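You operate a simulated robot arm through the tools that you are given. There is no shell and no other tool.

You are at the controls of a simulated two-armed robot. One attempt, no reset.

## Task
On the top of the packing table, fold the blue dust cloth in half, so that its two long edges meet.
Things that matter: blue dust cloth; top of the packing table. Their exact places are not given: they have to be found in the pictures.

Only the result counts: the job must be done as asked and must still hold three seconds after the hand-in. Knocking over, shifting, dropping, spilling or breaking anything else fails it. Flat cloth is picked up by pressing the open fingertips on it (5 to 10 N) and closing them slowly along it; thin cloth reads only 2 to 8 mm in the jaws.

## Robot
Two 7-joint arms with two-finger grippers on one trunk, on a base that drives. Base frame: it is fixed to the floor where the robot stands at the start and does not move with it; the origin is under the middle of the robot, x ahead of it, y to its left, z up. Units: m, degrees, N and s.
The left shoulder is at the start at [0.025, 0.216, 1.081], the right one opposite. With the tool pointing down near the work surface each hand reaches from about 0.18 to 0.76 m from the robot's upright axis, wherever it stands, measured 20 degrees to its own side. Places, roughly: blue dust cloth [0.3, -2.3, 0.8]; top of the packing table [0.2, -2.4, 0.8]. Payload 2.2 kg a hand.
The tool frame of a hand sits at the grasp point between the pads (the TCP): z along the fingers, y along the line on which they close. The tips reach 0.019 m beyond it. The gripper opens to 0.116 m. The gripper's body begins 0.07 m behind the TCP.
Orientation is that of the tool frame in the base frame, as a unit quaternion [w, x, y, z]. With the fingers straight down and closing along the base's y, the tool's x points along the base's -x, its y along +y and its z along -z.

## Interface
- The arms move only by the tool drive_tool. It takes "left_rows", "right_rows" or both (then of equal length, played together; a hand with none holds still); each is a list of rows, each an object of numbers (a shift or turn left out is 0, a gripper value left out holds the last): "x", "y", "z": the shift along the tool's x, y, z in units of 40 mm (1.0 is 40 mm); "rx", "ry", "rz": the turn, a rotation vector about the tool's x, y, z in units of 8 degrees (1.0 is 8 degrees); "claw": the finger opening in m, from 0 to 0.116. In form: [{"x": .., "y": .., "z": .., "rx": .., "ry": .., "rz": .., "claw": ..}, ...]. A call has 1 to 20 rows; each row shifts and turns the commanded pose from where the row before left it, along the tool's axes as they then stand. A call with a number of a shift or a turn outside -1 to 1 is refused whole. Each row takes 0.2 s and may step no farther than 0.05 m and 8.6 degrees from the row before; otherwise, or with a gripper value out of range, the whole call is refused. A pose out of reach is approached as far as the arm can. The call stops where the force on the tool passes 40 N (or 10 N more than at its start, if that is more) or the arm is blocked; 0.2 s more then pass. Each finger halts on what it meets, pressing with about 43 N; the grip force reading is that of the motor and also rises with nothing between the fingers. The clock runs only during rows and for 0.2 s after the last one: add rows that do not move to give the fingers time. The reply holds the time, the measured pose of the TCP, the force on the tool along the base axes, the opening and the grip force, in the units named above and with some noise, with the torque about the TCP (base axes, N m) and any sound that the robot's microphone picked up.
- Cameras (640 x 400 px; columns grow to the right, rows downward): "scene" is now at [0.1305, -0.0011, 1.2476]; the picture's right is [-0.01, -1.00, 0.00], its down [-0.61, 0.00, -0.80] and it looks along [0.80, -0.01, -0.61] (base axes); focal length 295 px, centre (320, 200). "left" rides on the left gripper at [0.069, 0.015, -0.096] in its tool frame; the picture's right is [-0.21, 0.98, 0.00], its down [-0.76, -0.17, -0.63] and it looks along [-0.62, -0.14, 0.77] (tool axes); focal length 251 px, centre (320, 200). "right" rides on the right gripper at [0.069, -0.015, -0.097] in its tool frame; the picture's right is [0.21, 0.98, 0.00], its down [-0.76, 0.17, -0.63] and it looks along [-0.62, 0.14, 0.78] (tool axes); focal length 251 px, centre (320, 200).
- snapshot(camera): a new picture of that camera. No time passes.
- move_column(by): slides the trunk up (or, below 0, down) by that many m; the arms and the scene camera ride with it, the base frame stays. It gives what a move gives, with no picture.
- steer(legs): drives the robot by 1 to 6 legs, each [ahead, left, turn to the left] in m, m and degrees, along the robot's own axes; the way and the turn of a leg run together, so that a leg with both is an arc; at most 1.5 m and 180 degrees a leg. The arms and the cameras ride along, it lands a little off, and it stops where it bumps. It gives what a move gives.
- head_to(pan, tilt): turns the head with the scene camera to pan (to the left, within 80 degrees either way) and tilt (down, from -29 to 69), counted from straight ahead of the robot. It gives what a move gives.
- measure_at(camera, pixels): for up to 12 pixels [column, row] of the newest picture of that camera ("zoom" is the newest enlarged one), the place [x, y, z] in the base frame of the surface seen there, good to about 0.002 m. No time passes.
- zoom(camera, box): a new picture of the part [left, top, right, bottom] of that camera's present view, enlarged. No time passes.
- hand_in(): hands the job in; it is judged then, once.

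Open the grippers and draw the arms clear of the work before you hand the job in, unless the task says otherwise.

The tools are called as a command line: name --argument value ..., lists and objects as JSON in quotes. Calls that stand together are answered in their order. drive_tool: Moves the arms, as the interface text tells. Its arguments: {"type":"object","properties":{"left_rows":{"type":"array","items":{"type":"object","properties":{"x":{"type":"number"},"y":{"type":"number"},"z":{"type":"number"},"rx":{"type":"number"},"ry":{"type":"number"},"rz":{"type":"number"},"claw":{"type":"number"}}}},"right_rows":{"type":"array","items":{"type":"object","properties":{"x":{"type":"number"},"y":{"type":"number"},"z":{"type":"number"},"rx":{"type":"number"},"ry":{"type":"number"},"rz":{"type":"number"},"claw":{"type":"number"}}}}},"required":[]} The other tools are called the same way: move_column (by) slides the trunk up or down; steer (legs) drives the base; head_to (pan, tilt) turns the head that bears the scene camera; snapshot (camera) takes a picture; measure_at (camera, pixels) gives the place of the surface under pixels of a picture; zoom (camera, box) takes an enlarged picture of a part of a camera's view; hand_in () hands the job in.

At the start:

```text
clock: 0.0
left_tool_pos: [0.573, 0.1769, 0.9668]
left_ee_rot: [0.0, 0.0, 1.0, 0.0]
left_force: [0.3, -0.2, 0.1]
left_ft_torque: [0.01, -0.01, 0.02]
left_finger_gap: 0.1159
left_grasp_force: 0.2
right_tool_pos: [0.5157, -0.1835, 1.0387]
right_ee_rot: [0.001, 0.001, 1.0, 0.0]
right_force: [0.9, 0.6, -0.1]
right_ft_torque: [-0.02, -0.02, 0.02]
right_finger_gap: 0.1161
right_grasp_force: 0.1
trunk travel left (down, up): [-0.225, 0.265]
robot x, y, heading: [-0.0004, -0.0018, -0.1]
head pan, tilt: [-0.5, 37.0]
```

scene: 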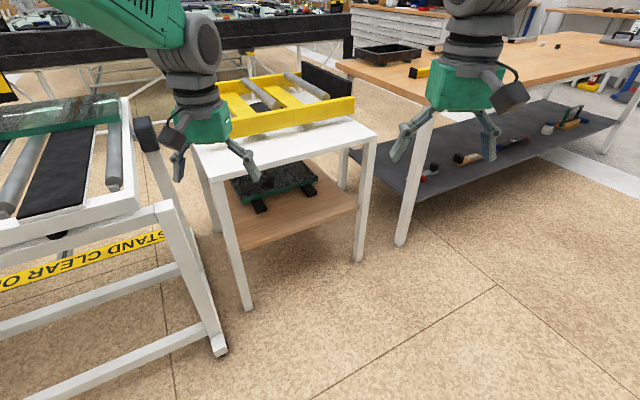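
right: 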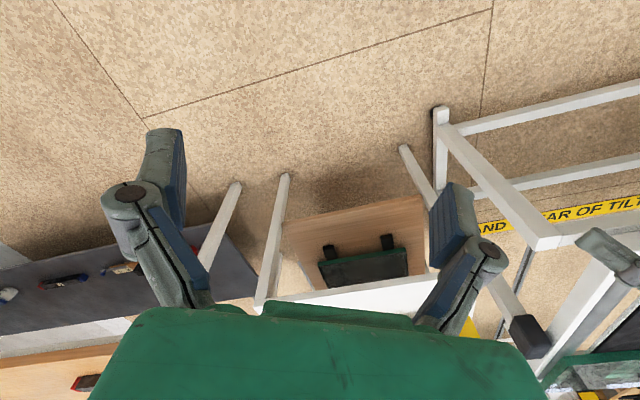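
left: 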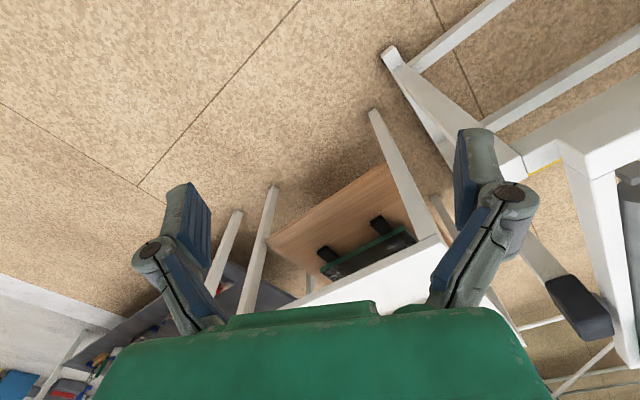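

The scene picture shows other tables ahead; the packing table should be about 2.4 m to my right. I turn the head to the right to look for it.

head_to --pan -80 --tilt 25

snapshot --camera "scene"

```text
clock: 1.5
left_tool_pos: [0.5701, 0.1768, 0.9685]
left_ee_rot: [0.001, 0.0, 1.0, -0.001]
left_force: [-0.1, 1.0, 0.4]
left_ft_torque: [-0.01, 0.0, 0.02]
left_finger_gap: 0.116
left_grasp_force: 0.0
right_tool_pos: [0.5114, -0.1837, 1.0402]
right_ee_rot: [0.001, 0.0, 1.0, 0.0]
right_force: [0.7, -0.1, 0.4]
right_ft_torque: [-0.01, 0.02, 0.01]
right_finger_gap: 0.116
right_grasp_force: 0.1
trunk travel left (down, up): [-0.225, 0.265]
robot x, y, heading: [0.0038, 0.003, 0.0]
head pan, tilt: [-80.0, 25.0]
```

```text
taken
```

scene: 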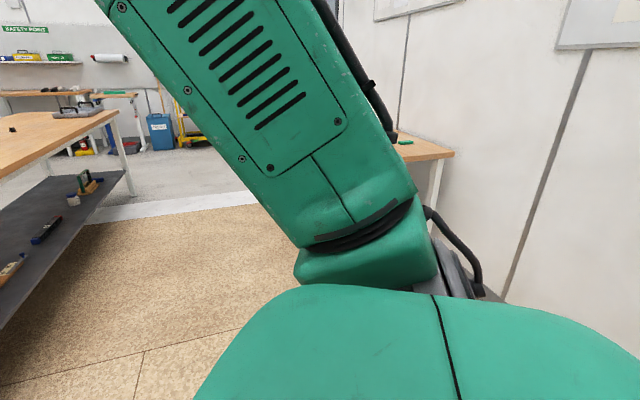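

The arm blocks the view. I measure the wood table's corner and the floor here to make sure that turning right is clear.

measure_at --camera "scene" --pixels '[[20, 130], [110, 112], [60, 125], [130, 190], [100, 390], [450, 152], [405, 140], [436, 180], [500, 250], [430, 40], [420, 155], [20, 310]]'

```text
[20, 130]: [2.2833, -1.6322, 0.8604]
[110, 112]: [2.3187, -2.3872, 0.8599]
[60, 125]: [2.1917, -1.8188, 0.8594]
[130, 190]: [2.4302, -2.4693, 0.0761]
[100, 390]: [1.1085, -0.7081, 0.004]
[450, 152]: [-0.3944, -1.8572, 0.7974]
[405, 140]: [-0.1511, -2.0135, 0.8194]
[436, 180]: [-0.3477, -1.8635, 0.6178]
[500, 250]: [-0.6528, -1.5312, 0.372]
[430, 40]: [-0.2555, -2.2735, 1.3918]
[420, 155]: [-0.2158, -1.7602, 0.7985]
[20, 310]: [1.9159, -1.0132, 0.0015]
```

The packing table's edge seems to be near (-0.3, -1.8, 0.80), with a slanted wall beside it. I look ahead again to measure how near things are before turning the base.

head_to --pan -20 --tilt 37

snapshot --camera "scene"

```text
clock: 2.8
left_tool_pos: [0.5699, 0.1764, 0.9683]
left_ee_rot: [0.001, 0.0, 1.0, 0.0]
left_force: [-0.2, 0.8, 0.2]
left_ft_torque: [0.0, -0.01, 0.01]
left_finger_gap: 0.116
left_grasp_force: 0.1
right_tool_pos: [0.5118, -0.182, 1.0414]
right_ee_rot: [0.001, 0.0, 1.0, 0.0]
right_force: [-0.2, 0.2, 0.6]
right_ft_torque: [0.02, -0.07, 0.04]
right_finger_gap: 0.1157
right_grasp_force: 0.1
trunk travel left (down, up): [-0.225, 0.265]
robot x, y, heading: [-0.0015, -0.0004, 0.1]
head pan, tilt: [-20.0, 37.0]
```

```text
taken
```

scene: 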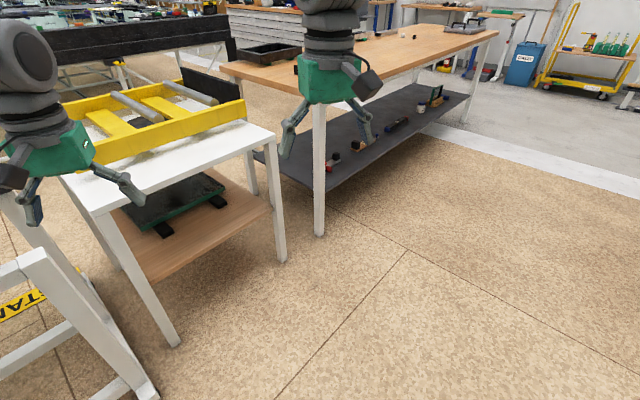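

I measure the nearest corners of the white table (95,215), (275,135), the conveyor leg, and the wood table corner (320,100).

measure_at --camera "scene" --pixels '[[95, 210], [272, 137], [245, 100], [80, 150], [320, 120], [150, 390], [178, 340], [35, 250], [225, 70], [490, 40], [320, 232], [20, 200]]'

```text
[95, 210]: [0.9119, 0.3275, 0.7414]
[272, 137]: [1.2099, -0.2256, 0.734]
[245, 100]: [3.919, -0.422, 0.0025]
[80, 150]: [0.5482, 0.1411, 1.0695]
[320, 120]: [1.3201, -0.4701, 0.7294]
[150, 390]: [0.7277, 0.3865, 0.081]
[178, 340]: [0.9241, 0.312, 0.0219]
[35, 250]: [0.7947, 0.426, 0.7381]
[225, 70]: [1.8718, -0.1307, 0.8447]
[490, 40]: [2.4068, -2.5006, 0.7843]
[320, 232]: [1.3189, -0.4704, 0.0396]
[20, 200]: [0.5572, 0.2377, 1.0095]
```

Everything ahead is at least 0.8 m off, so I turn the base 90 degrees to the right in place and look straight ahead.

steer --legs '[[0, 0, -90]]'

head_to --pan 0 --tilt 25

snapshot --camera "scene"

```text
clock: 7.2
left_tool_pos: [0.1533, -0.5775, 0.969]
left_ee_rot: [0.0, 0.722, 0.692, -0.001]
left_force: [0.8, -0.3, 0.3]
left_ft_torque: [0.0, 0.02, 0.0]
left_finger_gap: 0.1158
left_grasp_force: 0.0
right_tool_pos: [-0.2039, -0.504, 1.0406]
right_ee_rot: [0.001, 0.722, 0.692, -0.001]
right_force: [1.0, 0.2, -0.4]
right_ft_torque: [-0.01, 0.02, 0.03]
right_finger_gap: 0.1159
right_grasp_force: 0.2
trunk travel left (down, up): [-0.225, 0.265]
robot x, y, heading: [-0.0013, 0.0006, -92.5]
head pan, tilt: [-20.0, 37.0]
```

```text
clock: 8.0
left_tool_pos: [0.1538, -0.5731, 0.9713]
left_ee_rot: [0.002, 0.722, 0.692, -0.002]
left_force: [0.4, -0.5, 0.1]
left_ft_torque: [0.0, -0.02, -0.01]
left_finger_gap: 0.1159
left_grasp_force: 0.1
right_tool_pos: [-0.2049, -0.5009, 1.0434]
right_ee_rot: [0.002, 0.721, 0.693, -0.002]
right_force: [0.5, 0.6, 0.3]
right_ft_torque: [-0.02, 0.02, 0.02]
right_finger_gap: 0.1161
right_grasp_force: 0.0
trunk travel left (down, up): [-0.225, 0.265]
robot x, y, heading: [-0.001, -0.0005, -92.1]
head pan, tilt: [0.0, 25.0]
```

```text
taken
```

scene: 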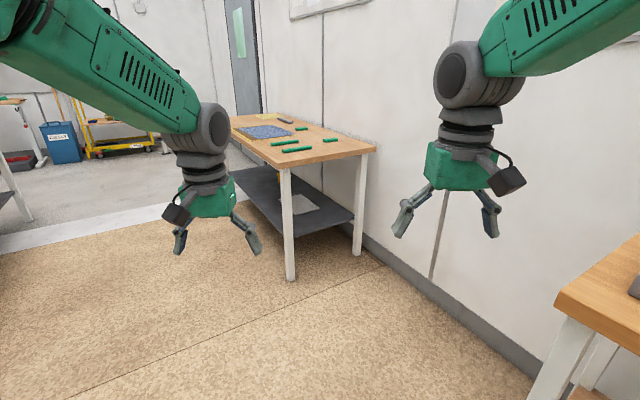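

The packing table with a blue cloth (about (262,131)) and small green items is ahead. I measure its corners and zoom in.

measure_at --camera "scene" --pixels '[[283, 166], [374, 150], [276, 114], [236, 122], [240, 128], [266, 125], [290, 132], [262, 138], [290, 275], [355, 252], [283, 120], [298, 149]]'

zoom --camera "scene" --box '[220, 100, 400, 212]'

```text
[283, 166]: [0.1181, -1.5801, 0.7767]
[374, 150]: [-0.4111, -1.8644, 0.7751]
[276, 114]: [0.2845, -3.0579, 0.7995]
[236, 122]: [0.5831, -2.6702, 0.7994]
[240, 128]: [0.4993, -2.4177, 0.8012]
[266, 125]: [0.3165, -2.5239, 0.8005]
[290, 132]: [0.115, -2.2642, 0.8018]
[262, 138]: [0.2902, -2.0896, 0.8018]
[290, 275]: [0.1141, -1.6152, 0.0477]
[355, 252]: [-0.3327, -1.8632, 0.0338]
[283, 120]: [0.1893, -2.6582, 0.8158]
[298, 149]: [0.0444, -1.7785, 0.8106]
```

```text
3.56 times, centred on (310, 156) of scene
```

zoom: 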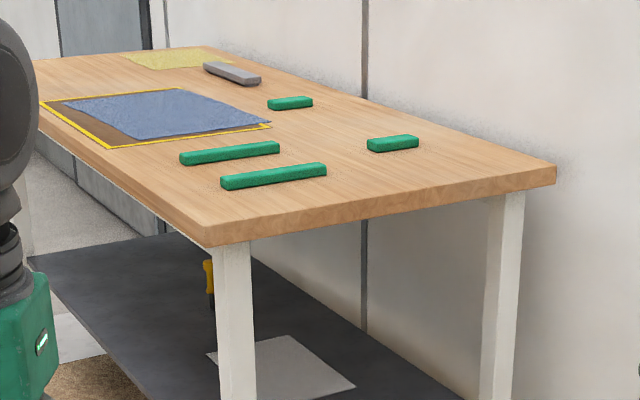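

The table's long front edge runs from (0.118,-1.58) along about (0.473,-0.881), and the cloth is about 0.2 m in from it. The floor between it and the other wood table is clear, so I drive to a spot about 0.75 m in front of the cloth.

steer --legs '[[0, 0, 33], [1.08, 0, 0], [1.08, 0, 0]]'

head_to --pan -70 --tilt 35

snapshot --camera "scene"

```text
clock: 20.4
left_tool_pos: [1.5421, -2.2824, 0.9706]
left_ee_rot: [0.002, 0.502, 0.865, -0.001]
left_force: [-0.6, -0.3, -0.6]
left_ft_torque: [0.02, 0.03, 0.01]
left_finger_gap: 0.116
left_grasp_force: 0.0
right_tool_pos: [1.2009, -2.4103, 1.0423]
right_ee_rot: [0.002, 0.502, 0.865, -0.001]
right_force: [-0.7, 0.2, 0.4]
right_ft_torque: [0.01, 0.02, 0.04]
right_finger_gap: 0.116
right_grasp_force: 0.0
trunk travel left (down, up): [-0.225, 0.265]
robot x, y, heading: [1.1074, -1.8821, -60.6]
head pan, tilt: [0.0, 25.0]
```

```text
clock: 21.8
left_tool_pos: [1.5407, -2.2803, 0.9735]
left_ee_rot: [0.004, 0.502, 0.865, -0.003]
left_force: [-0.1, 0.7, -0.6]
left_ft_torque: [-0.01, 0.02, 0.0]
left_finger_gap: 0.1161
left_grasp_force: 0.1
right_tool_pos: [1.1981, -2.4063, 1.0443]
right_ee_rot: [0.004, 0.503, 0.864, -0.002]
right_force: [-0.5, -0.1, 0.9]
right_ft_torque: [-0.01, -0.02, -0.03]
right_finger_gap: 0.1157
right_grasp_force: 0.1
trunk travel left (down, up): [-0.225, 0.265]
robot x, y, heading: [1.1081, -1.8771, -60.2]
head pan, tilt: [-70.0, 35.0]
```

```text
taken
```

scene: 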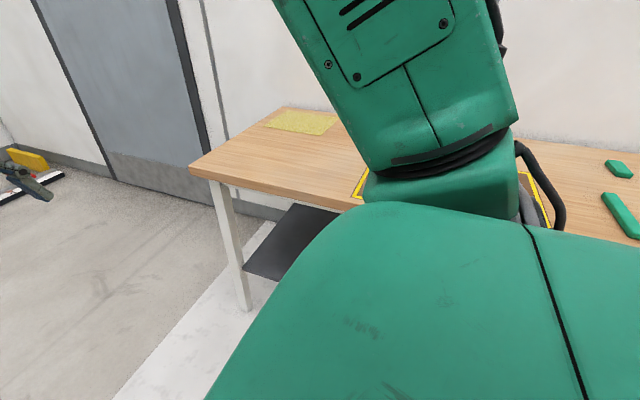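

At (1.108,-1.877), heading -60.2. I turn right by 91 degrees to face the table squarely, then look down at it.

steer --legs '[[0, 0, -90]]'

head_to --pan 0 --tilt 35

snapshot --camera "scene"

```text
clock: 26.1
left_tool_pos: [0.693, -2.3004, 0.9723]
left_ee_rot: [0.002, 0.97, 0.242, -0.004]
left_force: [-0.5, -0.5, -0.5]
left_ft_torque: [0.02, -0.01, 0.0]
left_finger_gap: 0.1158
left_grasp_force: 0.1
right_tool_pos: [0.5758, -1.9536, 1.0449]
right_ee_rot: [0.001, 0.97, 0.242, -0.004]
right_force: [0.4, 0.6, -0.2]
right_ft_torque: [-0.01, 0.02, 0.05]
right_finger_gap: 0.116
right_grasp_force: 0.0
trunk travel left (down, up): [-0.225, 0.265]
robot x, y, heading: [1.1092, -1.8779, -152.0]
head pan, tilt: [-70.0, 35.0]
```

```text
clock: 27.5
left_tool_pos: [0.6949, -2.2988, 0.9742]
left_ee_rot: [0.002, 0.97, 0.242, -0.005]
left_force: [0.1, -0.4, -0.6]
left_ft_torque: [0.0, -0.01, -0.03]
left_finger_gap: 0.116
left_grasp_force: 0.1
right_tool_pos: [0.5785, -1.9525, 1.0468]
right_ee_rot: [0.001, 0.97, 0.241, -0.007]
right_force: [-0.9, -0.8, -0.1]
right_ft_torque: [-0.03, 0.03, -0.01]
right_finger_gap: 0.116
right_grasp_force: 0.1
trunk travel left (down, up): [-0.225, 0.265]
robot x, y, heading: [1.1028, -1.8771, -151.9]
head pan, tilt: [0.0, 35.0]
```

```text
taken
```

scene: 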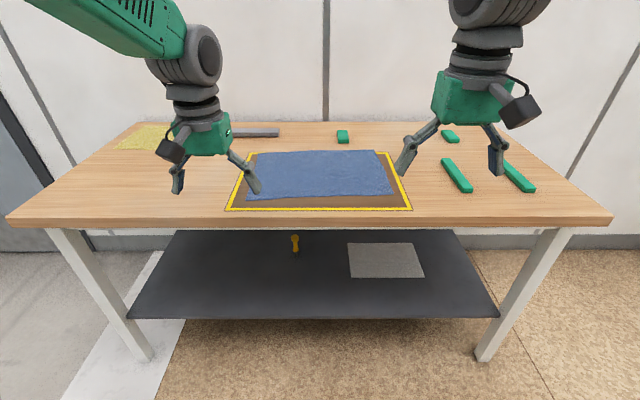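

I'm squarely facing the table; the blue cloth spans about (245..392, 150..200). I zoom in on it and measure its corners and the frame.

zoom --camera "scene" --box '[215, 120, 425, 220]'

measure_at --camera "scene" --pixels '[[250, 152], [374, 151], [391, 193], [250, 196], [228, 209], [410, 209], [386, 151], [242, 152], [8, 220], [610, 220], [150, 300], [490, 310]]'

```text
3.05 times, centred on (320, 170) of scene
```

zoom: 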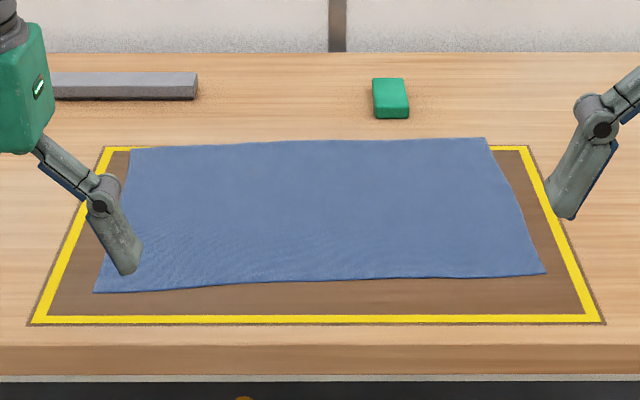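

```text
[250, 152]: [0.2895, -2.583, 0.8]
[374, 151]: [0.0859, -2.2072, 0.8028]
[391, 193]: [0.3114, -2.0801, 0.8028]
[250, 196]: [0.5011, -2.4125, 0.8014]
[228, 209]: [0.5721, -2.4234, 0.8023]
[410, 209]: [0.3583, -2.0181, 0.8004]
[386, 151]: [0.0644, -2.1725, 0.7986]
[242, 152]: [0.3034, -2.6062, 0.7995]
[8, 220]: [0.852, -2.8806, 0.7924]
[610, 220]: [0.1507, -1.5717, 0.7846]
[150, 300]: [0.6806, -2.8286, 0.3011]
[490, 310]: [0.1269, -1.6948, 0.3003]
```

The cloth's corners are visible, roughly 0.43 by 0.26 m, its long edges parallel to the table front, about 0.79–1.05 m ahead of me. I measure its outline precisely in the zoom, then look down to see how much room my base has to move nearer.

measure_at --camera "zoom" --pixels '[[135, 153], [482, 142], [540, 270], [100, 288], [300, 144], [320, 278], [510, 200], [120, 195], [35, 320], [600, 320], [527, 150], [106, 150]]'

head_to --pan 0 --tilt 69

snapshot --camera "scene"

```text
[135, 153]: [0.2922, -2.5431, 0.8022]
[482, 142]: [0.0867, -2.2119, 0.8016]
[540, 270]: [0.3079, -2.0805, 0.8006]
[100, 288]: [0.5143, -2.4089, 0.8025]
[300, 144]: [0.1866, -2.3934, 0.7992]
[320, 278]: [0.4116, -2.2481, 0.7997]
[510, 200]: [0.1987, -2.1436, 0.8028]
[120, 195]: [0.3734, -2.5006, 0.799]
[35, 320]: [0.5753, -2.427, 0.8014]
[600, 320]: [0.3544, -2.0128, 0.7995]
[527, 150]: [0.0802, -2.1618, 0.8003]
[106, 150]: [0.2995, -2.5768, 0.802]
```

```text
clock: 28.5
left_tool_pos: [0.6945, -2.2985, 0.9749]
left_ee_rot: [0.002, 0.97, 0.242, -0.005]
left_force: [0.2, 0.3, 0.0]
left_ft_torque: [0.02, -0.01, -0.02]
left_finger_gap: 0.1163
left_grasp_force: 0.0
right_tool_pos: [0.5781, -1.952, 1.0468]
right_ee_rot: [0.002, 0.97, 0.241, -0.006]
right_force: [-0.2, 0.4, -0.3]
right_ft_torque: [-0.01, 0.03, -0.01]
right_finger_gap: 0.1161
right_grasp_force: 0.1
trunk travel left (down, up): [-0.225, 0.265]
robot x, y, heading: [1.1048, -1.8804, -152.0]
head pan, tilt: [0.0, 68.8]
```

```text
taken
```

scene: 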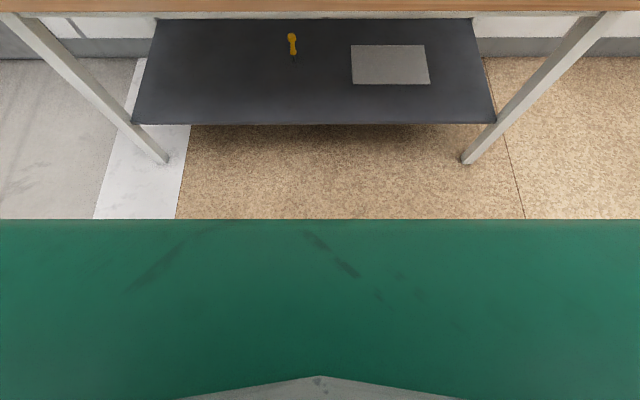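

The green block at the bottom (front edge at row 219) is part of my own body; I measure where it is.

measure_at --camera "scene" --pixels '[[320, 222], [320, 300], [320, 370], [320, 390], [20, 222], [620, 222], [100, 300], [320, 10], [320, 120], [470, 160], [165, 160], [300, 212]]'

```text
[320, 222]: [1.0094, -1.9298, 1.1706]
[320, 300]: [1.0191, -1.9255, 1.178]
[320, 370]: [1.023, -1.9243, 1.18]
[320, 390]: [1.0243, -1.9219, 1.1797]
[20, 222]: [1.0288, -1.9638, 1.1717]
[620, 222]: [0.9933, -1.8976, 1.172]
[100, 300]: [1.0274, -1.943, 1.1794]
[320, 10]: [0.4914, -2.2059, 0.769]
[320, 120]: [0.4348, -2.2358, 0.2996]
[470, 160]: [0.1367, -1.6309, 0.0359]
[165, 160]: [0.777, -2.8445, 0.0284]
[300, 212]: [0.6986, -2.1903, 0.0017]
```

The green surface at 0.11 m ahead of my axis is my own chest; the base isn't visible from here. I tilt the right hand so its camera looks back down at the floor before my base to judge the base's extent.

drive_tool --right_rows '[{"ry": 1}, {"ry": 1}, {"ry": 1}, {"ry": 1}, {"ry": 0.5}, {}]'

snapshot --camera "right"

```text
clock: 29.9
left_tool_pos: [0.6941, -2.298, 0.9754]
left_ee_rot: [0.001, 0.97, 0.242, -0.006]
left_force: [-0.8, -0.5, -0.1]
left_ft_torque: [0.0, 0.01, -0.02]
left_finger_gap: 0.1159
left_grasp_force: 0.1
right_tool_pos: [0.578, -1.953, 1.0458]
right_ee_rot: [-0.073, 0.925, 0.23, 0.295]
right_force: [0.1, -0.6, -0.7]
right_ft_torque: [0.01, 0.01, 0.01]
right_finger_gap: 0.1159
right_grasp_force: 0.1
trunk travel left (down, up): [-0.225, 0.265]
robot x, y, heading: [1.11, -1.8768, -152.0]
head pan, tilt: [0.0, 68.8]
```

```text
taken
```

right: 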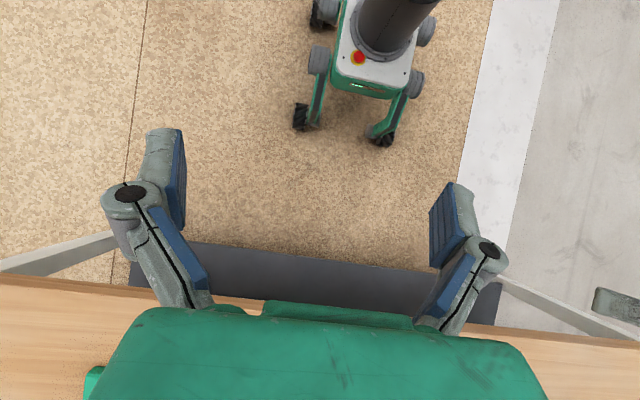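

The right camera shows the small wheeled base (front wheels at about (300,115) and (383,138)). I measure its front extents.

measure_at --camera "right" --pixels '[[300, 125], [385, 142], [300, 110], [360, 90], [416, 80], [312, 15], [390, 50], [300, 253], [400, 268], [320, 60], [372, 128], [320, 300]]'

```text
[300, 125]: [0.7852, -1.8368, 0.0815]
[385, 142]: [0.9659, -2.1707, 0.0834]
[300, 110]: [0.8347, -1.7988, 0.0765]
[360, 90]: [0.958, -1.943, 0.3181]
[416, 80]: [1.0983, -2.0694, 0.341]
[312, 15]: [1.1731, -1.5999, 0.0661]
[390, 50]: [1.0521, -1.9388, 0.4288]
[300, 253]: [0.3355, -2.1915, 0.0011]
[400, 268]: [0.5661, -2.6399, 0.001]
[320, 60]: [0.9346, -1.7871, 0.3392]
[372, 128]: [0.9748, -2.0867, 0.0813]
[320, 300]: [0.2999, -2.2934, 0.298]
```

The front wheels reach only 0.28 m ahead of my axis and are low, the body 0.17 m, so I can drive about 0.4 m closer (table edge is 0.69 m ahead). I set the right hand upright again, then align with the cloth (heading about -148.7) and move nearer.

drive_tool --right_rows '[{"ry": -1}, {"ry": -1}, {"ry": -1}, {"ry": -1}, {"ry": -0.5}, {}]'

steer --legs '[[0, 0, 3.3], [0, -0.05, 0], [0.25, 0, 0]]'

head_to --pan 0 --tilt 50

snapshot --camera "scene"

```text
clock: 31.3
left_tool_pos: [0.6951, -2.2989, 0.9741]
left_ee_rot: [0.001, 0.97, 0.241, -0.005]
left_force: [0.4, -0.1, -0.5]
left_ft_torque: [-0.01, 0.02, 0.02]
left_finger_gap: 0.116
left_grasp_force: 0.1
right_tool_pos: [0.5787, -1.9514, 1.0458]
right_ee_rot: [0.002, 0.97, 0.242, -0.007]
right_force: [0.0, 0.3, -0.6]
right_ft_torque: [-0.03, -0.06, 0.02]
right_finger_gap: 0.116
right_grasp_force: 0.0
trunk travel left (down, up): [-0.225, 0.265]
robot x, y, heading: [1.1031, -1.8775, -151.9]
head pan, tilt: [0.0, 68.8]
```

```text
clock: 34.0
left_tool_pos: [0.4622, -2.3778, 0.9795]
left_ee_rot: [0.016, 0.963, 0.269, -0.002]
left_force: [-2.1, 1.4, -0.5]
left_ft_torque: [-0.2, -0.12, 0.01]
left_finger_gap: 0.1158
left_grasp_force: 0.1
right_tool_pos: [0.325, -2.037, 1.0406]
right_ee_rot: [0.016, 0.963, 0.27, -0.001]
right_force: [-0.9, 1.8, 0.5]
right_ft_torque: [-0.17, -0.12, 0.01]
right_finger_gap: 0.1158
right_grasp_force: 0.1
trunk travel left (down, up): [-0.225, 0.265]
robot x, y, heading: [0.862, -1.9555, -148.5]
head pan, tilt: [0.0, 68.8]
```

```text
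clock: 34.9
left_tool_pos: [0.4638, -2.3765, 0.9808]
left_ee_rot: [0.013, 0.964, 0.266, -0.006]
left_force: [-1.6, 1.4, -0.5]
left_ft_torque: [-0.17, -0.12, 0.01]
left_finger_gap: 0.1161
left_grasp_force: 0.1
right_tool_pos: [0.3275, -2.0367, 1.0444]
right_ee_rot: [0.012, 0.963, 0.268, -0.003]
right_force: [-0.5, 2.3, 0.7]
right_ft_torque: [-0.17, -0.08, 0.01]
right_finger_gap: 0.1159
right_grasp_force: 0.1
trunk travel left (down, up): [-0.225, 0.265]
robot x, y, heading: [0.8648, -1.9516, -148.6]
head pan, tilt: [0.0, 50.0]
```

```text
taken
```

scene: 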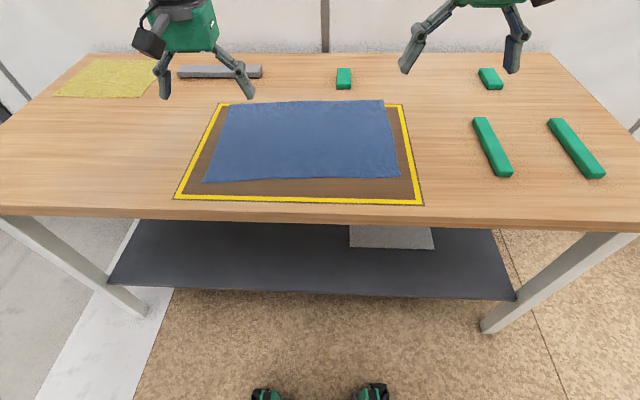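

The cloth is now at about (205..400, 100..182), squarely ahead and 0.67 m away. I check the far-side clearance and move the last 0.15 m closer.

steer --legs '[[0.15, 0, 0]]'

head_to --pan 0 --tilt 52

snapshot --camera "scene"

```text
clock: 36.2
left_tool_pos: [0.3524, -2.4848, 0.9743]
left_ee_rot: [-0.001, 0.963, 0.269, -0.008]
left_force: [0.0, -0.4, -1.1]
left_ft_torque: [0.02, 0.0, 0.02]
left_finger_gap: 0.1158
left_grasp_force: 0.0
right_tool_pos: [0.2175, -2.1487, 1.0494]
right_ee_rot: [-0.001, 0.963, 0.268, -0.006]
right_force: [0.2, -1.1, 0.6]
right_ft_torque: [0.03, -0.04, 0.02]
right_finger_gap: 0.1159
right_grasp_force: 0.1
trunk travel left (down, up): [-0.225, 0.265]
robot x, y, heading: [0.7364, -2.0402, -148.6]
head pan, tilt: [0.0, 50.0]
```

```text
clock: 36.9
left_tool_pos: [0.3623, -2.4984, 0.9733]
left_ee_rot: [-0.006, 0.962, 0.272, -0.01]
left_force: [1.5, -2.0, -0.1]
left_ft_torque: [0.16, 0.09, -0.02]
left_finger_gap: 0.1162
left_grasp_force: 0.0
right_tool_pos: [0.226, -2.1605, 1.0507]
right_ee_rot: [-0.004, 0.962, 0.272, -0.01]
right_force: [1.1, -1.3, -1.3]
right_ft_torque: [0.12, 0.05, 0.01]
right_finger_gap: 0.116
right_grasp_force: 0.0
trunk travel left (down, up): [-0.225, 0.265]
robot x, y, heading: [0.7395, -2.0465, -148.5]
head pan, tilt: [0.0, 52.0]
```

```text
taken
```

scene: 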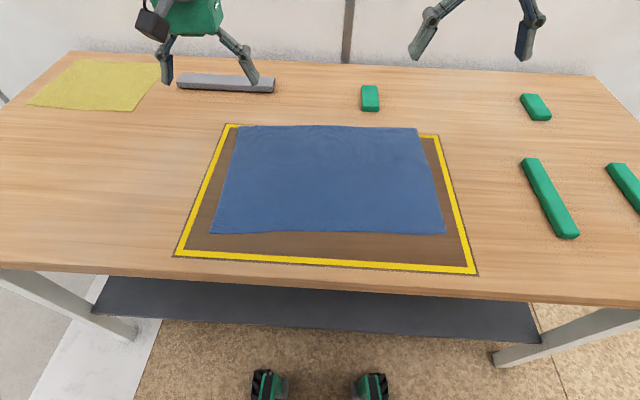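

I'm now about 0.52 m from the cloth's centre; it spans (212..445, 126..233). I wait one row to settle and then zoom to measure its corners precisely.

drive_tool --left_rows '[{}, {}, {}, {}, {}]'

zoom --camera "scene" --box '[170, 100, 490, 300]'

```text
clock: 38.1
left_tool_pos: [0.335, -2.4498, 0.9807]
left_ee_rot: [0.016, 0.963, 0.267, -0.005]
left_force: [-1.3, 1.1, -0.3]
left_ft_torque: [-0.11, -0.08, -0.01]
left_finger_gap: 0.116
left_grasp_force: 0.2
right_tool_pos: [0.1977, -2.1093, 1.0438]
right_ee_rot: [0.016, 0.963, 0.267, -0.003]
right_force: [-0.9, 1.5, -0.6]
right_ft_torque: [-0.06, -0.08, -0.03]
right_finger_gap: 0.1158
right_grasp_force: 0.1
trunk travel left (down, up): [-0.225, 0.265]
robot x, y, heading: [0.7306, -2.0334, -148.6]
head pan, tilt: [0.0, 52.0]
```

```text
2.00 times, centred on (330, 200) of scene
```

zoom: 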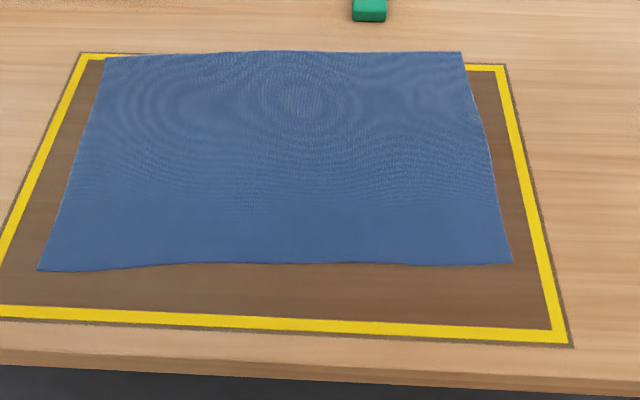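

The readings show the robot is still swaying by a few cm after the drive. I wait longer for it to settle before trusting measurements.

drive_tool --left_rows '[{}, {}, {}, {}, {}, {}, {}, {}, {}, {}, {}, {}, {}, {}, {}, {}, {}, {}, {}, {}]'

drive_tool --left_rows '[{}, {}, {}]'

drive_tool --left_rows '[{}, {}, {}]'

```text
clock: 42.3
left_tool_pos: [0.3373, -2.4548, 0.9807]
left_ee_rot: [0.013, 0.964, 0.267, -0.005]
left_force: [-0.1, 0.7, -0.6]
left_ft_torque: [-0.1, -0.05, 0.0]
left_finger_gap: 0.1157
left_grasp_force: 0.2
right_tool_pos: [0.1997, -2.1163, 1.0441]
right_ee_rot: [0.015, 0.963, 0.269, -0.003]
right_force: [0.0, 0.2, -0.2]
right_ft_torque: [-0.1, -0.02, -0.02]
right_finger_gap: 0.1162
right_grasp_force: 0.1
trunk travel left (down, up): [-0.225, 0.265]
robot x, y, heading: [0.7329, -2.0383, -148.7]
head pan, tilt: [0.0, 52.0]
```

```text
clock: 43.1
left_tool_pos: [0.3411, -2.4599, 0.9794]
left_ee_rot: [0.012, 0.963, 0.268, -0.006]
left_force: [-0.7, 0.7, -0.6]
left_ft_torque: [-0.04, -0.02, 0.02]
left_finger_gap: 0.116
left_grasp_force: 0.1
right_tool_pos: [0.2038, -2.1225, 1.0457]
right_ee_rot: [0.012, 0.963, 0.268, -0.004]
right_force: [0.0, 1.2, -0.1]
right_ft_torque: [-0.03, -0.02, 0.0]
right_finger_gap: 0.1161
right_grasp_force: 0.1
trunk travel left (down, up): [-0.225, 0.265]
robot x, y, heading: [0.7352, -2.0374, -148.8]
head pan, tilt: [0.0, 52.0]
```

```text
clock: 43.9
left_tool_pos: [0.3448, -2.4658, 0.9788]
left_ee_rot: [0.009, 0.963, 0.268, -0.007]
left_force: [0.0, -0.2, 0.0]
left_ft_torque: [-0.05, -0.02, 0.02]
left_finger_gap: 0.1157
left_grasp_force: 0.0
right_tool_pos: [0.2074, -2.1277, 1.0475]
right_ee_rot: [0.009, 0.963, 0.268, -0.005]
right_force: [-0.1, -0.9, 0.2]
right_ft_torque: [-0.01, -0.02, -0.02]
right_finger_gap: 0.1158
right_grasp_force: 0.0
trunk travel left (down, up): [-0.225, 0.265]
robot x, y, heading: [0.7328, -2.0357, -148.3]
head pan, tilt: [0.0, 52.0]
```

The sway continues slowly (hand y -2.4548 → -2.4658 over 1.6 s). I wait more and watch.

drive_tool --left_rows '[{}, {}, {}, {}, {}, {}, {}, {}, {}, {}, {}, {}, {}, {}, {}, {}, {}, {}, {}, {}]'

drive_tool --left_rows '[{}, {}, {}, {}, {}]'

drive_tool --left_rows '[{}, {}, {}, {}, {}]'

drive_tool --left_rows '[{}, {}, {}, {}, {}]'

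```text
clock: 48.1
left_tool_pos: [0.347, -2.471, 0.9788]
left_ee_rot: [0.007, 0.963, 0.268, -0.008]
left_force: [0.9, -0.7, 0.6]
left_ft_torque: [-0.04, 0.03, 0.02]
left_finger_gap: 0.116
left_grasp_force: 0.1
right_tool_pos: [0.209, -2.1312, 1.047]
right_ee_rot: [0.007, 0.963, 0.27, -0.006]
right_force: [0.4, 0.0, 0.6]
right_ft_torque: [0.02, -0.01, 0.0]
right_finger_gap: 0.1161
right_grasp_force: 0.1
trunk travel left (down, up): [-0.225, 0.265]
robot x, y, heading: [0.7312, -2.0368, -148.7]
head pan, tilt: [0.0, 52.0]
```

```text
clock: 49.3
left_tool_pos: [0.3443, -2.466, 0.9794]
left_ee_rot: [0.009, 0.963, 0.269, -0.007]
left_force: [0.3, 0.7, -0.1]
left_ft_torque: [-0.01, 0.0, 0.0]
left_finger_gap: 0.1164
left_grasp_force: 0.0
right_tool_pos: [0.2078, -2.1274, 1.0452]
right_ee_rot: [0.009, 0.963, 0.268, -0.006]
right_force: [-0.1, 0.9, -0.2]
right_ft_torque: [-0.02, -0.02, 0.01]
right_finger_gap: 0.1164
right_grasp_force: 0.0
trunk travel left (down, up): [-0.225, 0.265]
robot x, y, heading: [0.7337, -2.0387, -148.5]
head pan, tilt: [0.0, 52.0]
```

```text
clock: 50.5
left_tool_pos: [0.3494, -2.477, 0.9777]
left_ee_rot: [0.003, 0.963, 0.269, -0.008]
left_force: [1.0, -0.9, 0.4]
left_ft_torque: [0.03, 0.01, -0.02]
left_finger_gap: 0.1159
left_grasp_force: 0.0
right_tool_pos: [0.2143, -2.1389, 1.0484]
right_ee_rot: [0.004, 0.963, 0.27, -0.007]
right_force: [0.2, -1.0, 1.0]
right_ft_torque: [0.04, 0.02, 0.03]
right_finger_gap: 0.116
right_grasp_force: 0.1
trunk travel left (down, up): [-0.225, 0.265]
robot x, y, heading: [0.7341, -2.0383, -148.5]
head pan, tilt: [0.0, 52.0]
```

```text
clock: 51.7
left_tool_pos: [0.3451, -2.4672, 0.9784]
left_ee_rot: [0.008, 0.963, 0.27, -0.006]
left_force: [0.4, -0.5, 0.9]
left_ft_torque: [-0.02, 0.02, 0.03]
left_finger_gap: 0.1162
left_grasp_force: 0.1
right_tool_pos: [0.2078, -2.129, 1.0462]
right_ee_rot: [0.008, 0.963, 0.269, -0.006]
right_force: [0.0, 1.0, 0.7]
right_ft_torque: [-0.07, 0.01, -0.01]
right_finger_gap: 0.1164
right_grasp_force: 0.0
trunk travel left (down, up): [-0.225, 0.265]
robot x, y, heading: [0.7363, -2.0373, -148.6]
head pan, tilt: [0.0, 52.0]
```

The sway is decaying (now about ±5 mm). I wait a further while for it to die out.

drive_tool --left_rows '[{}, {}, {}, {}, {}, {}, {}, {}, {}, {}, {}, {}, {}, {}, {}, {}, {}, {}, {}, {}]'

drive_tool --left_rows '[{}, {}, {}, {}, {}, {}, {}, {}, {}, {}, {}, {}, {}, {}, {}, {}, {}, {}, {}, {}]'

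drive_tool --left_rows '[{}, {}, {}]'

drive_tool --left_rows '[{}, {}, {}]'

zoom --camera "scene" --box '[170, 100, 490, 300]'

```text
clock: 55.9
left_tool_pos: [0.348, -2.4722, 0.9777]
left_ee_rot: [0.006, 0.963, 0.269, -0.007]
left_force: [0.7, -0.2, -0.7]
left_ft_torque: [-0.01, -0.03, -0.02]
left_finger_gap: 0.116
left_grasp_force: 0.1
right_tool_pos: [0.2096, -2.1323, 1.0469]
right_ee_rot: [0.008, 0.963, 0.269, -0.006]
right_force: [-0.1, 0.0, 0.9]
right_ft_torque: [0.01, 0.01, -0.02]
right_finger_gap: 0.1159
right_grasp_force: 0.1
trunk travel left (down, up): [-0.225, 0.265]
robot x, y, heading: [0.736, -2.0363, -148.3]
head pan, tilt: [0.0, 52.0]
```

```text
clock: 60.1
left_tool_pos: [0.3471, -2.4719, 0.9784]
left_ee_rot: [0.007, 0.963, 0.269, -0.007]
left_force: [0.0, 0.2, 0.6]
left_ft_torque: [0.0, 0.0, 0.01]
left_finger_gap: 0.1162
left_grasp_force: 0.1
right_tool_pos: [0.2095, -2.1312, 1.0475]
right_ee_rot: [0.007, 0.963, 0.269, -0.006]
right_force: [-0.4, -0.7, -0.4]
right_ft_torque: [0.01, 0.02, -0.01]
right_finger_gap: 0.116
right_grasp_force: 0.0
trunk travel left (down, up): [-0.225, 0.265]
robot x, y, heading: [0.7357, -2.0376, -148.9]
head pan, tilt: [0.0, 52.0]
```

```text
clock: 60.9
left_tool_pos: [0.3469, -2.4699, 0.9785]
left_ee_rot: [0.008, 0.963, 0.269, -0.007]
left_force: [0.1, -1.0, 0.8]
left_ft_torque: [-0.02, -0.01, 0.03]
left_finger_gap: 0.1161
left_grasp_force: 0.0
right_tool_pos: [0.2101, -2.1316, 1.0464]
right_ee_rot: [0.007, 0.963, 0.269, -0.007]
right_force: [0.3, -0.4, 0.3]
right_ft_torque: [-0.01, 0.01, 0.02]
right_finger_gap: 0.116
right_grasp_force: 0.1
trunk travel left (down, up): [-0.225, 0.265]
robot x, y, heading: [0.7342, -2.0378, -148.7]
head pan, tilt: [0.0, 52.0]
```

```text
clock: 61.7
left_tool_pos: [0.3462, -2.4717, 0.9793]
left_ee_rot: [0.007, 0.963, 0.268, -0.007]
left_force: [0.9, -0.1, 0.4]
left_ft_torque: [-0.01, 0.01, 0.0]
left_finger_gap: 0.1162
left_grasp_force: 0.1
right_tool_pos: [0.2096, -2.1323, 1.0468]
right_ee_rot: [0.008, 0.963, 0.269, -0.006]
right_force: [0.5, -0.3, 0.9]
right_ft_torque: [-0.01, 0.01, 0.0]
right_finger_gap: 0.116
right_grasp_force: 0.1
trunk travel left (down, up): [-0.225, 0.265]
robot x, y, heading: [0.7331, -2.0369, -148.6]
head pan, tilt: [0.0, 52.0]
```

```text
2.00 times, centred on (330, 200) of scene
```

zoom: 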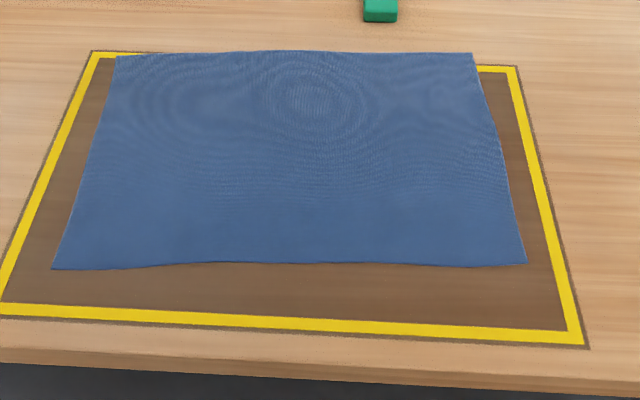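

It has settled. I measure the cloth's corners in this zoom: far-left (117,57), far-right (472,54), near-right (525,263), near-left (53,268).

measure_at --camera "zoom" --pixels '[[119, 60], [470, 57], [522, 259], [57, 264], [290, 54], [290, 260], [85, 170], [500, 165], [380, 12], [365, 20], [395, 20], [20, 310]]'

snapshot --camera "left"

snapshot --camera "right"

```text
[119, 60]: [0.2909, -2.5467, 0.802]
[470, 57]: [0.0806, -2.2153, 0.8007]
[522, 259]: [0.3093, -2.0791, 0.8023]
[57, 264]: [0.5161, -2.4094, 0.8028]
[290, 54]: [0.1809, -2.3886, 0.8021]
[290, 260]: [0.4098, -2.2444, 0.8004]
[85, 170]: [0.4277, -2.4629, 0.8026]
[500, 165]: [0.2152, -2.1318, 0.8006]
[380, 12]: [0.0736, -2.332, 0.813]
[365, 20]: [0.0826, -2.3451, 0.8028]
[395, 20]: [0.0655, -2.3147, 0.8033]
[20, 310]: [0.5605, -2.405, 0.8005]
```

```text
taken
```

left: 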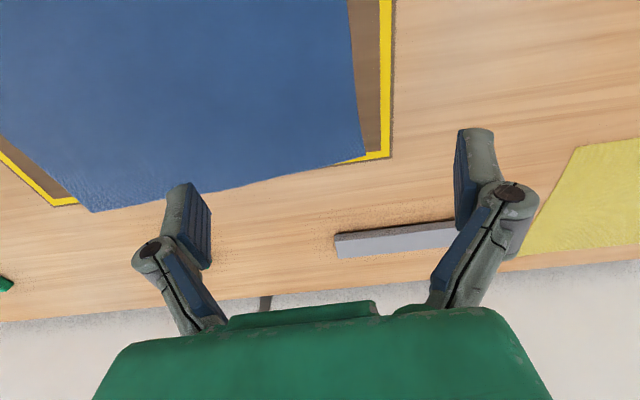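

```text
taken
```

right: 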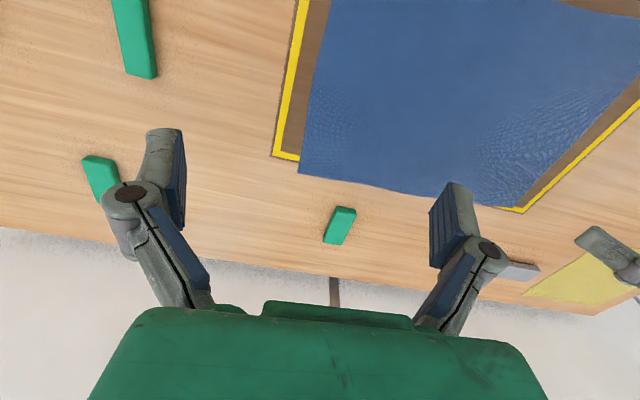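

Cloth corners (robot axes, forward/left from my axis): far-left (0.645, 0.207), far-right (0.653,-0.188), near-right (0.384,-0.185), near-left (0.378, 0.207). I'll fold the far long edge over to the near one: bring both hands above the far corners, with the fingers opened 45 mm across, hovering at z 0.87.

drive_tool --left_rows '[{"x": -0.27, "y": -0.017, "z": 0.34, "claw": 0.045}, {"x": -0.27, "y": -0.017, "z": 0.34}, {"x": -0.27, "y": -0.017, "z": 0.34}, {"x": -0.27, "y": -0.017, "z": 0.34}, {"x": -0.27, "y": -0.017, "z": 0.34}, {"x": -0.27, "y": -0.017, "z": 0.34}, {"x": -0.27, "y": -0.017, "z": 0.34}, {"x": -0.26, "y": -0.017, "z": 0.34}, {}, {}, {}, {}]' --right_rows '[{"x": -0.47, "y": 0.138, "z": 0.55, "claw": 0.045}, {"x": -0.47, "y": 0.138, "z": 0.55}, {"x": -0.47, "y": 0.138, "z": 0.55}, {"x": -0.47, "y": 0.138, "z": 0.55}, {"x": -0.47, "y": 0.138, "z": 0.55}, {"x": -0.47, "y": 0.138, "z": 0.55}, {"x": -0.47, "y": 0.138, "z": 0.55}, {"x": -0.46, "y": 0.138, "z": 0.55}, {}, {}, {}, {}]'

snapshot --camera "left"

snapshot --camera "right"

snapshot --camera "scene"

```text
clock: 64.3
left_tool_pos: [0.2683, -2.5112, 0.871]
left_ee_rot: [0.007, 0.963, 0.269, -0.008]
left_force: [-0.5, 0.6, 0.5]
left_ft_torque: [0.0, 0.02, -0.02]
left_finger_gap: 0.0451
left_grasp_force: 0.1
right_tool_pos: [0.1033, -2.251, 0.8734]
right_ee_rot: [0.007, 0.963, 0.269, -0.006]
right_force: [0.0, -0.3, -0.5]
right_ft_torque: [0.01, -0.02, -0.02]
right_finger_gap: 0.0449
right_grasp_force: 0.1
trunk travel left (down, up): [-0.225, 0.265]
robot x, y, heading: [0.7364, -2.0403, -148.6]
head pan, tilt: [0.0, 52.0]
```

```text
taken
```

left: 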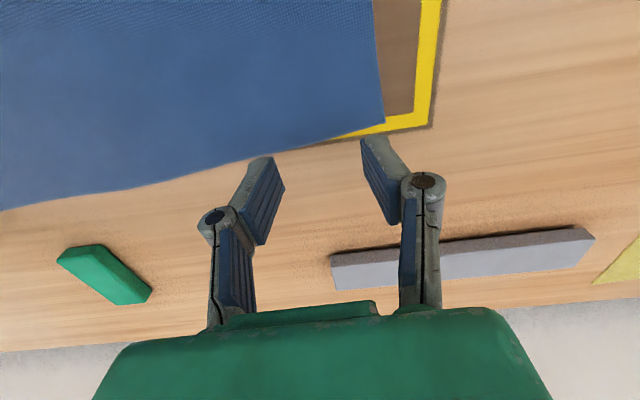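

```text
taken
```

right: 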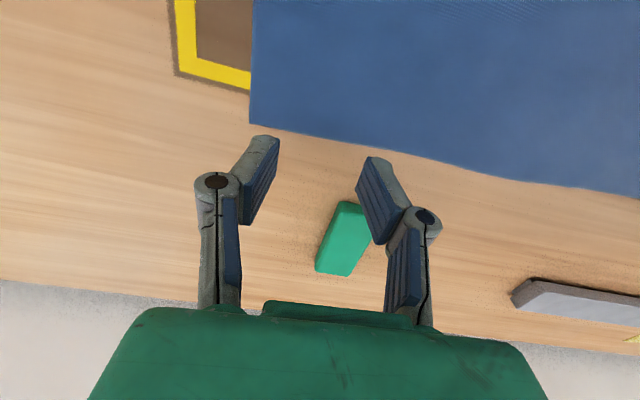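

```text
taken
```

scene: 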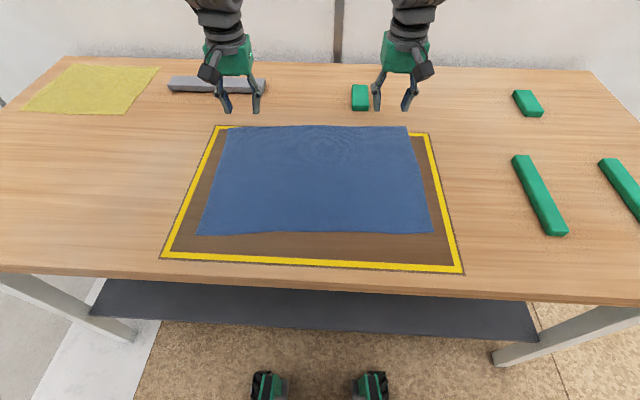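

Both hands hover at z≈0.87 over the far corners. I verify the far edge's place with the wrist cameras' own pictures.

measure_at --camera "left" --pixels '[[383, 120], [340, 137], [300, 148], [240, 163], [200, 175], [378, 60], [260, 160], [365, 140]]'

measure_at --camera "right" --pixels '[[251, 121], [300, 132], [340, 143], [400, 155], [450, 170], [252, 60], [375, 160], [275, 140]]'

```text
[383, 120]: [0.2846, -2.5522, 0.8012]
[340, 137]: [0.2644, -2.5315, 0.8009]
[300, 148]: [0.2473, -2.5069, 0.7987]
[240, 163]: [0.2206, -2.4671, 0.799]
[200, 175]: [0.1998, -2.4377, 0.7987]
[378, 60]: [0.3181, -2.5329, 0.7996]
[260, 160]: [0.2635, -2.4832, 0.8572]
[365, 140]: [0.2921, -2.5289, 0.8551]
```

```text
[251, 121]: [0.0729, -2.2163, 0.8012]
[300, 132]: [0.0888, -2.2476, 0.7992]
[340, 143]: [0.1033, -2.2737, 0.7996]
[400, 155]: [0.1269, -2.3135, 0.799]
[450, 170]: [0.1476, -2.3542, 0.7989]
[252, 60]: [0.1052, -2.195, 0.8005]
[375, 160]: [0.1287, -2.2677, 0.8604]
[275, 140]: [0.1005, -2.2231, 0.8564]
```

From the wrist views the far edge is at 0.656 (left) and 0.661 (right) ahead, so I shift both hands about 9 mm farther out so that roughly 13 mm of finger width overlaps the cloth, and lower to just above the cloth.

drive_tool --left_rows '[{"x": -0.125, "y": 0.06, "z": 0.22}, {"x": -0.125, "y": 0.06, "z": 0.22}, {"z": 0.22}, {"z": 0.22}, {"z": 0.2}, {}, {}]' --right_rows '[{"x": -0.105, "y": -0.075, "z": 0.22}, {"x": -0.105, "y": -0.075, "z": 0.22}, {"z": 0.24}, {"z": 0.24}, {"z": 0.22}, {}, {}]'

snapshot --camera "left"

snapshot --camera "right"

```text
clock: 65.9
left_tool_pos: [0.2619, -2.5236, 0.829]
left_ee_rot: [0.007, 0.963, 0.269, -0.007]
left_force: [0.0, 0.1, 0.7]
left_ft_torque: [0.01, -0.02, 0.03]
left_finger_gap: 0.0449
left_grasp_force: 0.0
right_tool_pos: [0.093, -2.2529, 0.8282]
right_ee_rot: [0.007, 0.963, 0.269, -0.006]
right_force: [0.3, 0.7, -0.3]
right_ft_torque: [-0.05, 0.01, 0.0]
right_finger_gap: 0.0455
right_grasp_force: 0.1
trunk travel left (down, up): [-0.225, 0.265]
robot x, y, heading: [0.7363, -2.0374, -148.3]
head pan, tilt: [0.0, 52.0]
```

```text
taken
```

left: 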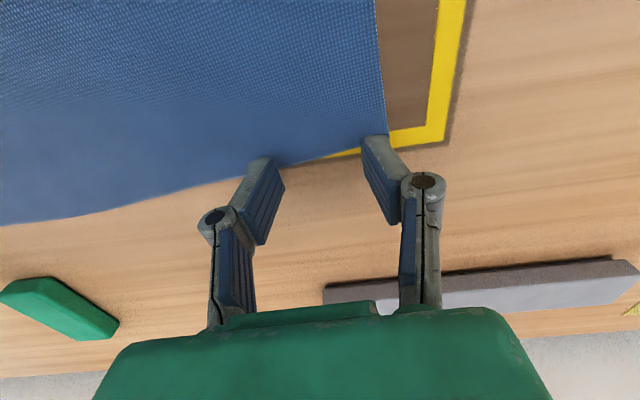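

```text
taken
```

right: 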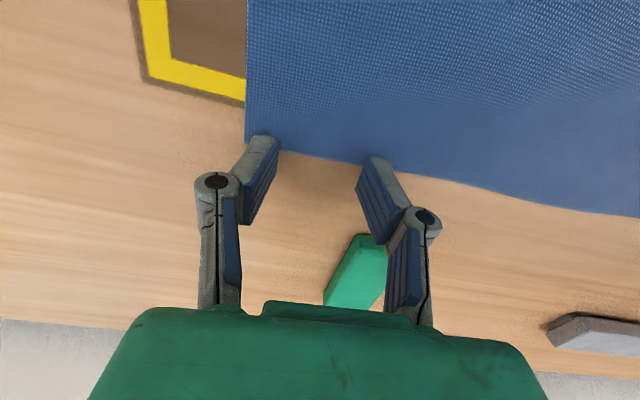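

The hands are ~8 mm above the cloth. I check the edge and fingertip positions again from these closer pictures.

measure_at --camera "left" --pixels '[[300, 161], [300, 156], [330, 155], [330, 148], [262, 159], [284, 187], [366, 140], [388, 132]]'

measure_at --camera "right" --pixels '[[300, 153], [300, 148], [340, 160], [340, 155], [262, 138], [378, 160], [360, 190], [248, 138]]'

```text
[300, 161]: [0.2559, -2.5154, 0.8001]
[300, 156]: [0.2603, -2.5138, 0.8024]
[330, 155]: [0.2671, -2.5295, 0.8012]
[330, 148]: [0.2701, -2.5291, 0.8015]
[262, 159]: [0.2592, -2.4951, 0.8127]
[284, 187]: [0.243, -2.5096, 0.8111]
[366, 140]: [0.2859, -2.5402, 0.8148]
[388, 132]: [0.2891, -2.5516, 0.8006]
```

```text
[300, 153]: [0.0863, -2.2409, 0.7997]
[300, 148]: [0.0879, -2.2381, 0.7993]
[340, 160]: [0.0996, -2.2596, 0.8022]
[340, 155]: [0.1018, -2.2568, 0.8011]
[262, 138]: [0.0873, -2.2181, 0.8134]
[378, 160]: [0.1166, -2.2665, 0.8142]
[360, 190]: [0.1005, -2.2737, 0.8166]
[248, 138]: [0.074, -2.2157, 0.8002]
```

Both hands overlap the edge by about 11 mm; I shift 3 mm inward and lower gently toward contact, watching the force.

drive_tool --left_rows '[{"x": 0.075, "z": 0.08}, {"z": 0.08}, {"z": 0.025}, {"z": 0.025}, {}]' --right_rows '[{"x": 0.075, "z": 0.08}, {"z": 0.08}, {"z": 0.025}, {"z": 0.025}, {}]'

```text
clock: 67.1
left_tool_pos: [0.2646, -2.5208, 0.8209]
left_ee_rot: [0.008, 0.963, 0.269, -0.008]
left_force: [-0.9, -0.4, 8.8]
left_ft_torque: [0.04, -0.08, 0.01]
left_finger_gap: 0.0454
left_grasp_force: 0.1
right_tool_pos: [0.0955, -2.2491, 0.8209]
right_ee_rot: [0.007, 0.963, 0.269, -0.006]
right_force: [-1.5, -1.1, 8.8]
right_ft_torque: [-0.04, -0.03, -0.02]
right_finger_gap: 0.0462
right_grasp_force: 0.1
trunk travel left (down, up): [-0.225, 0.265]
robot x, y, heading: [0.7361, -2.0386, -148.1]
head pan, tilt: [0.0, 52.0]
```

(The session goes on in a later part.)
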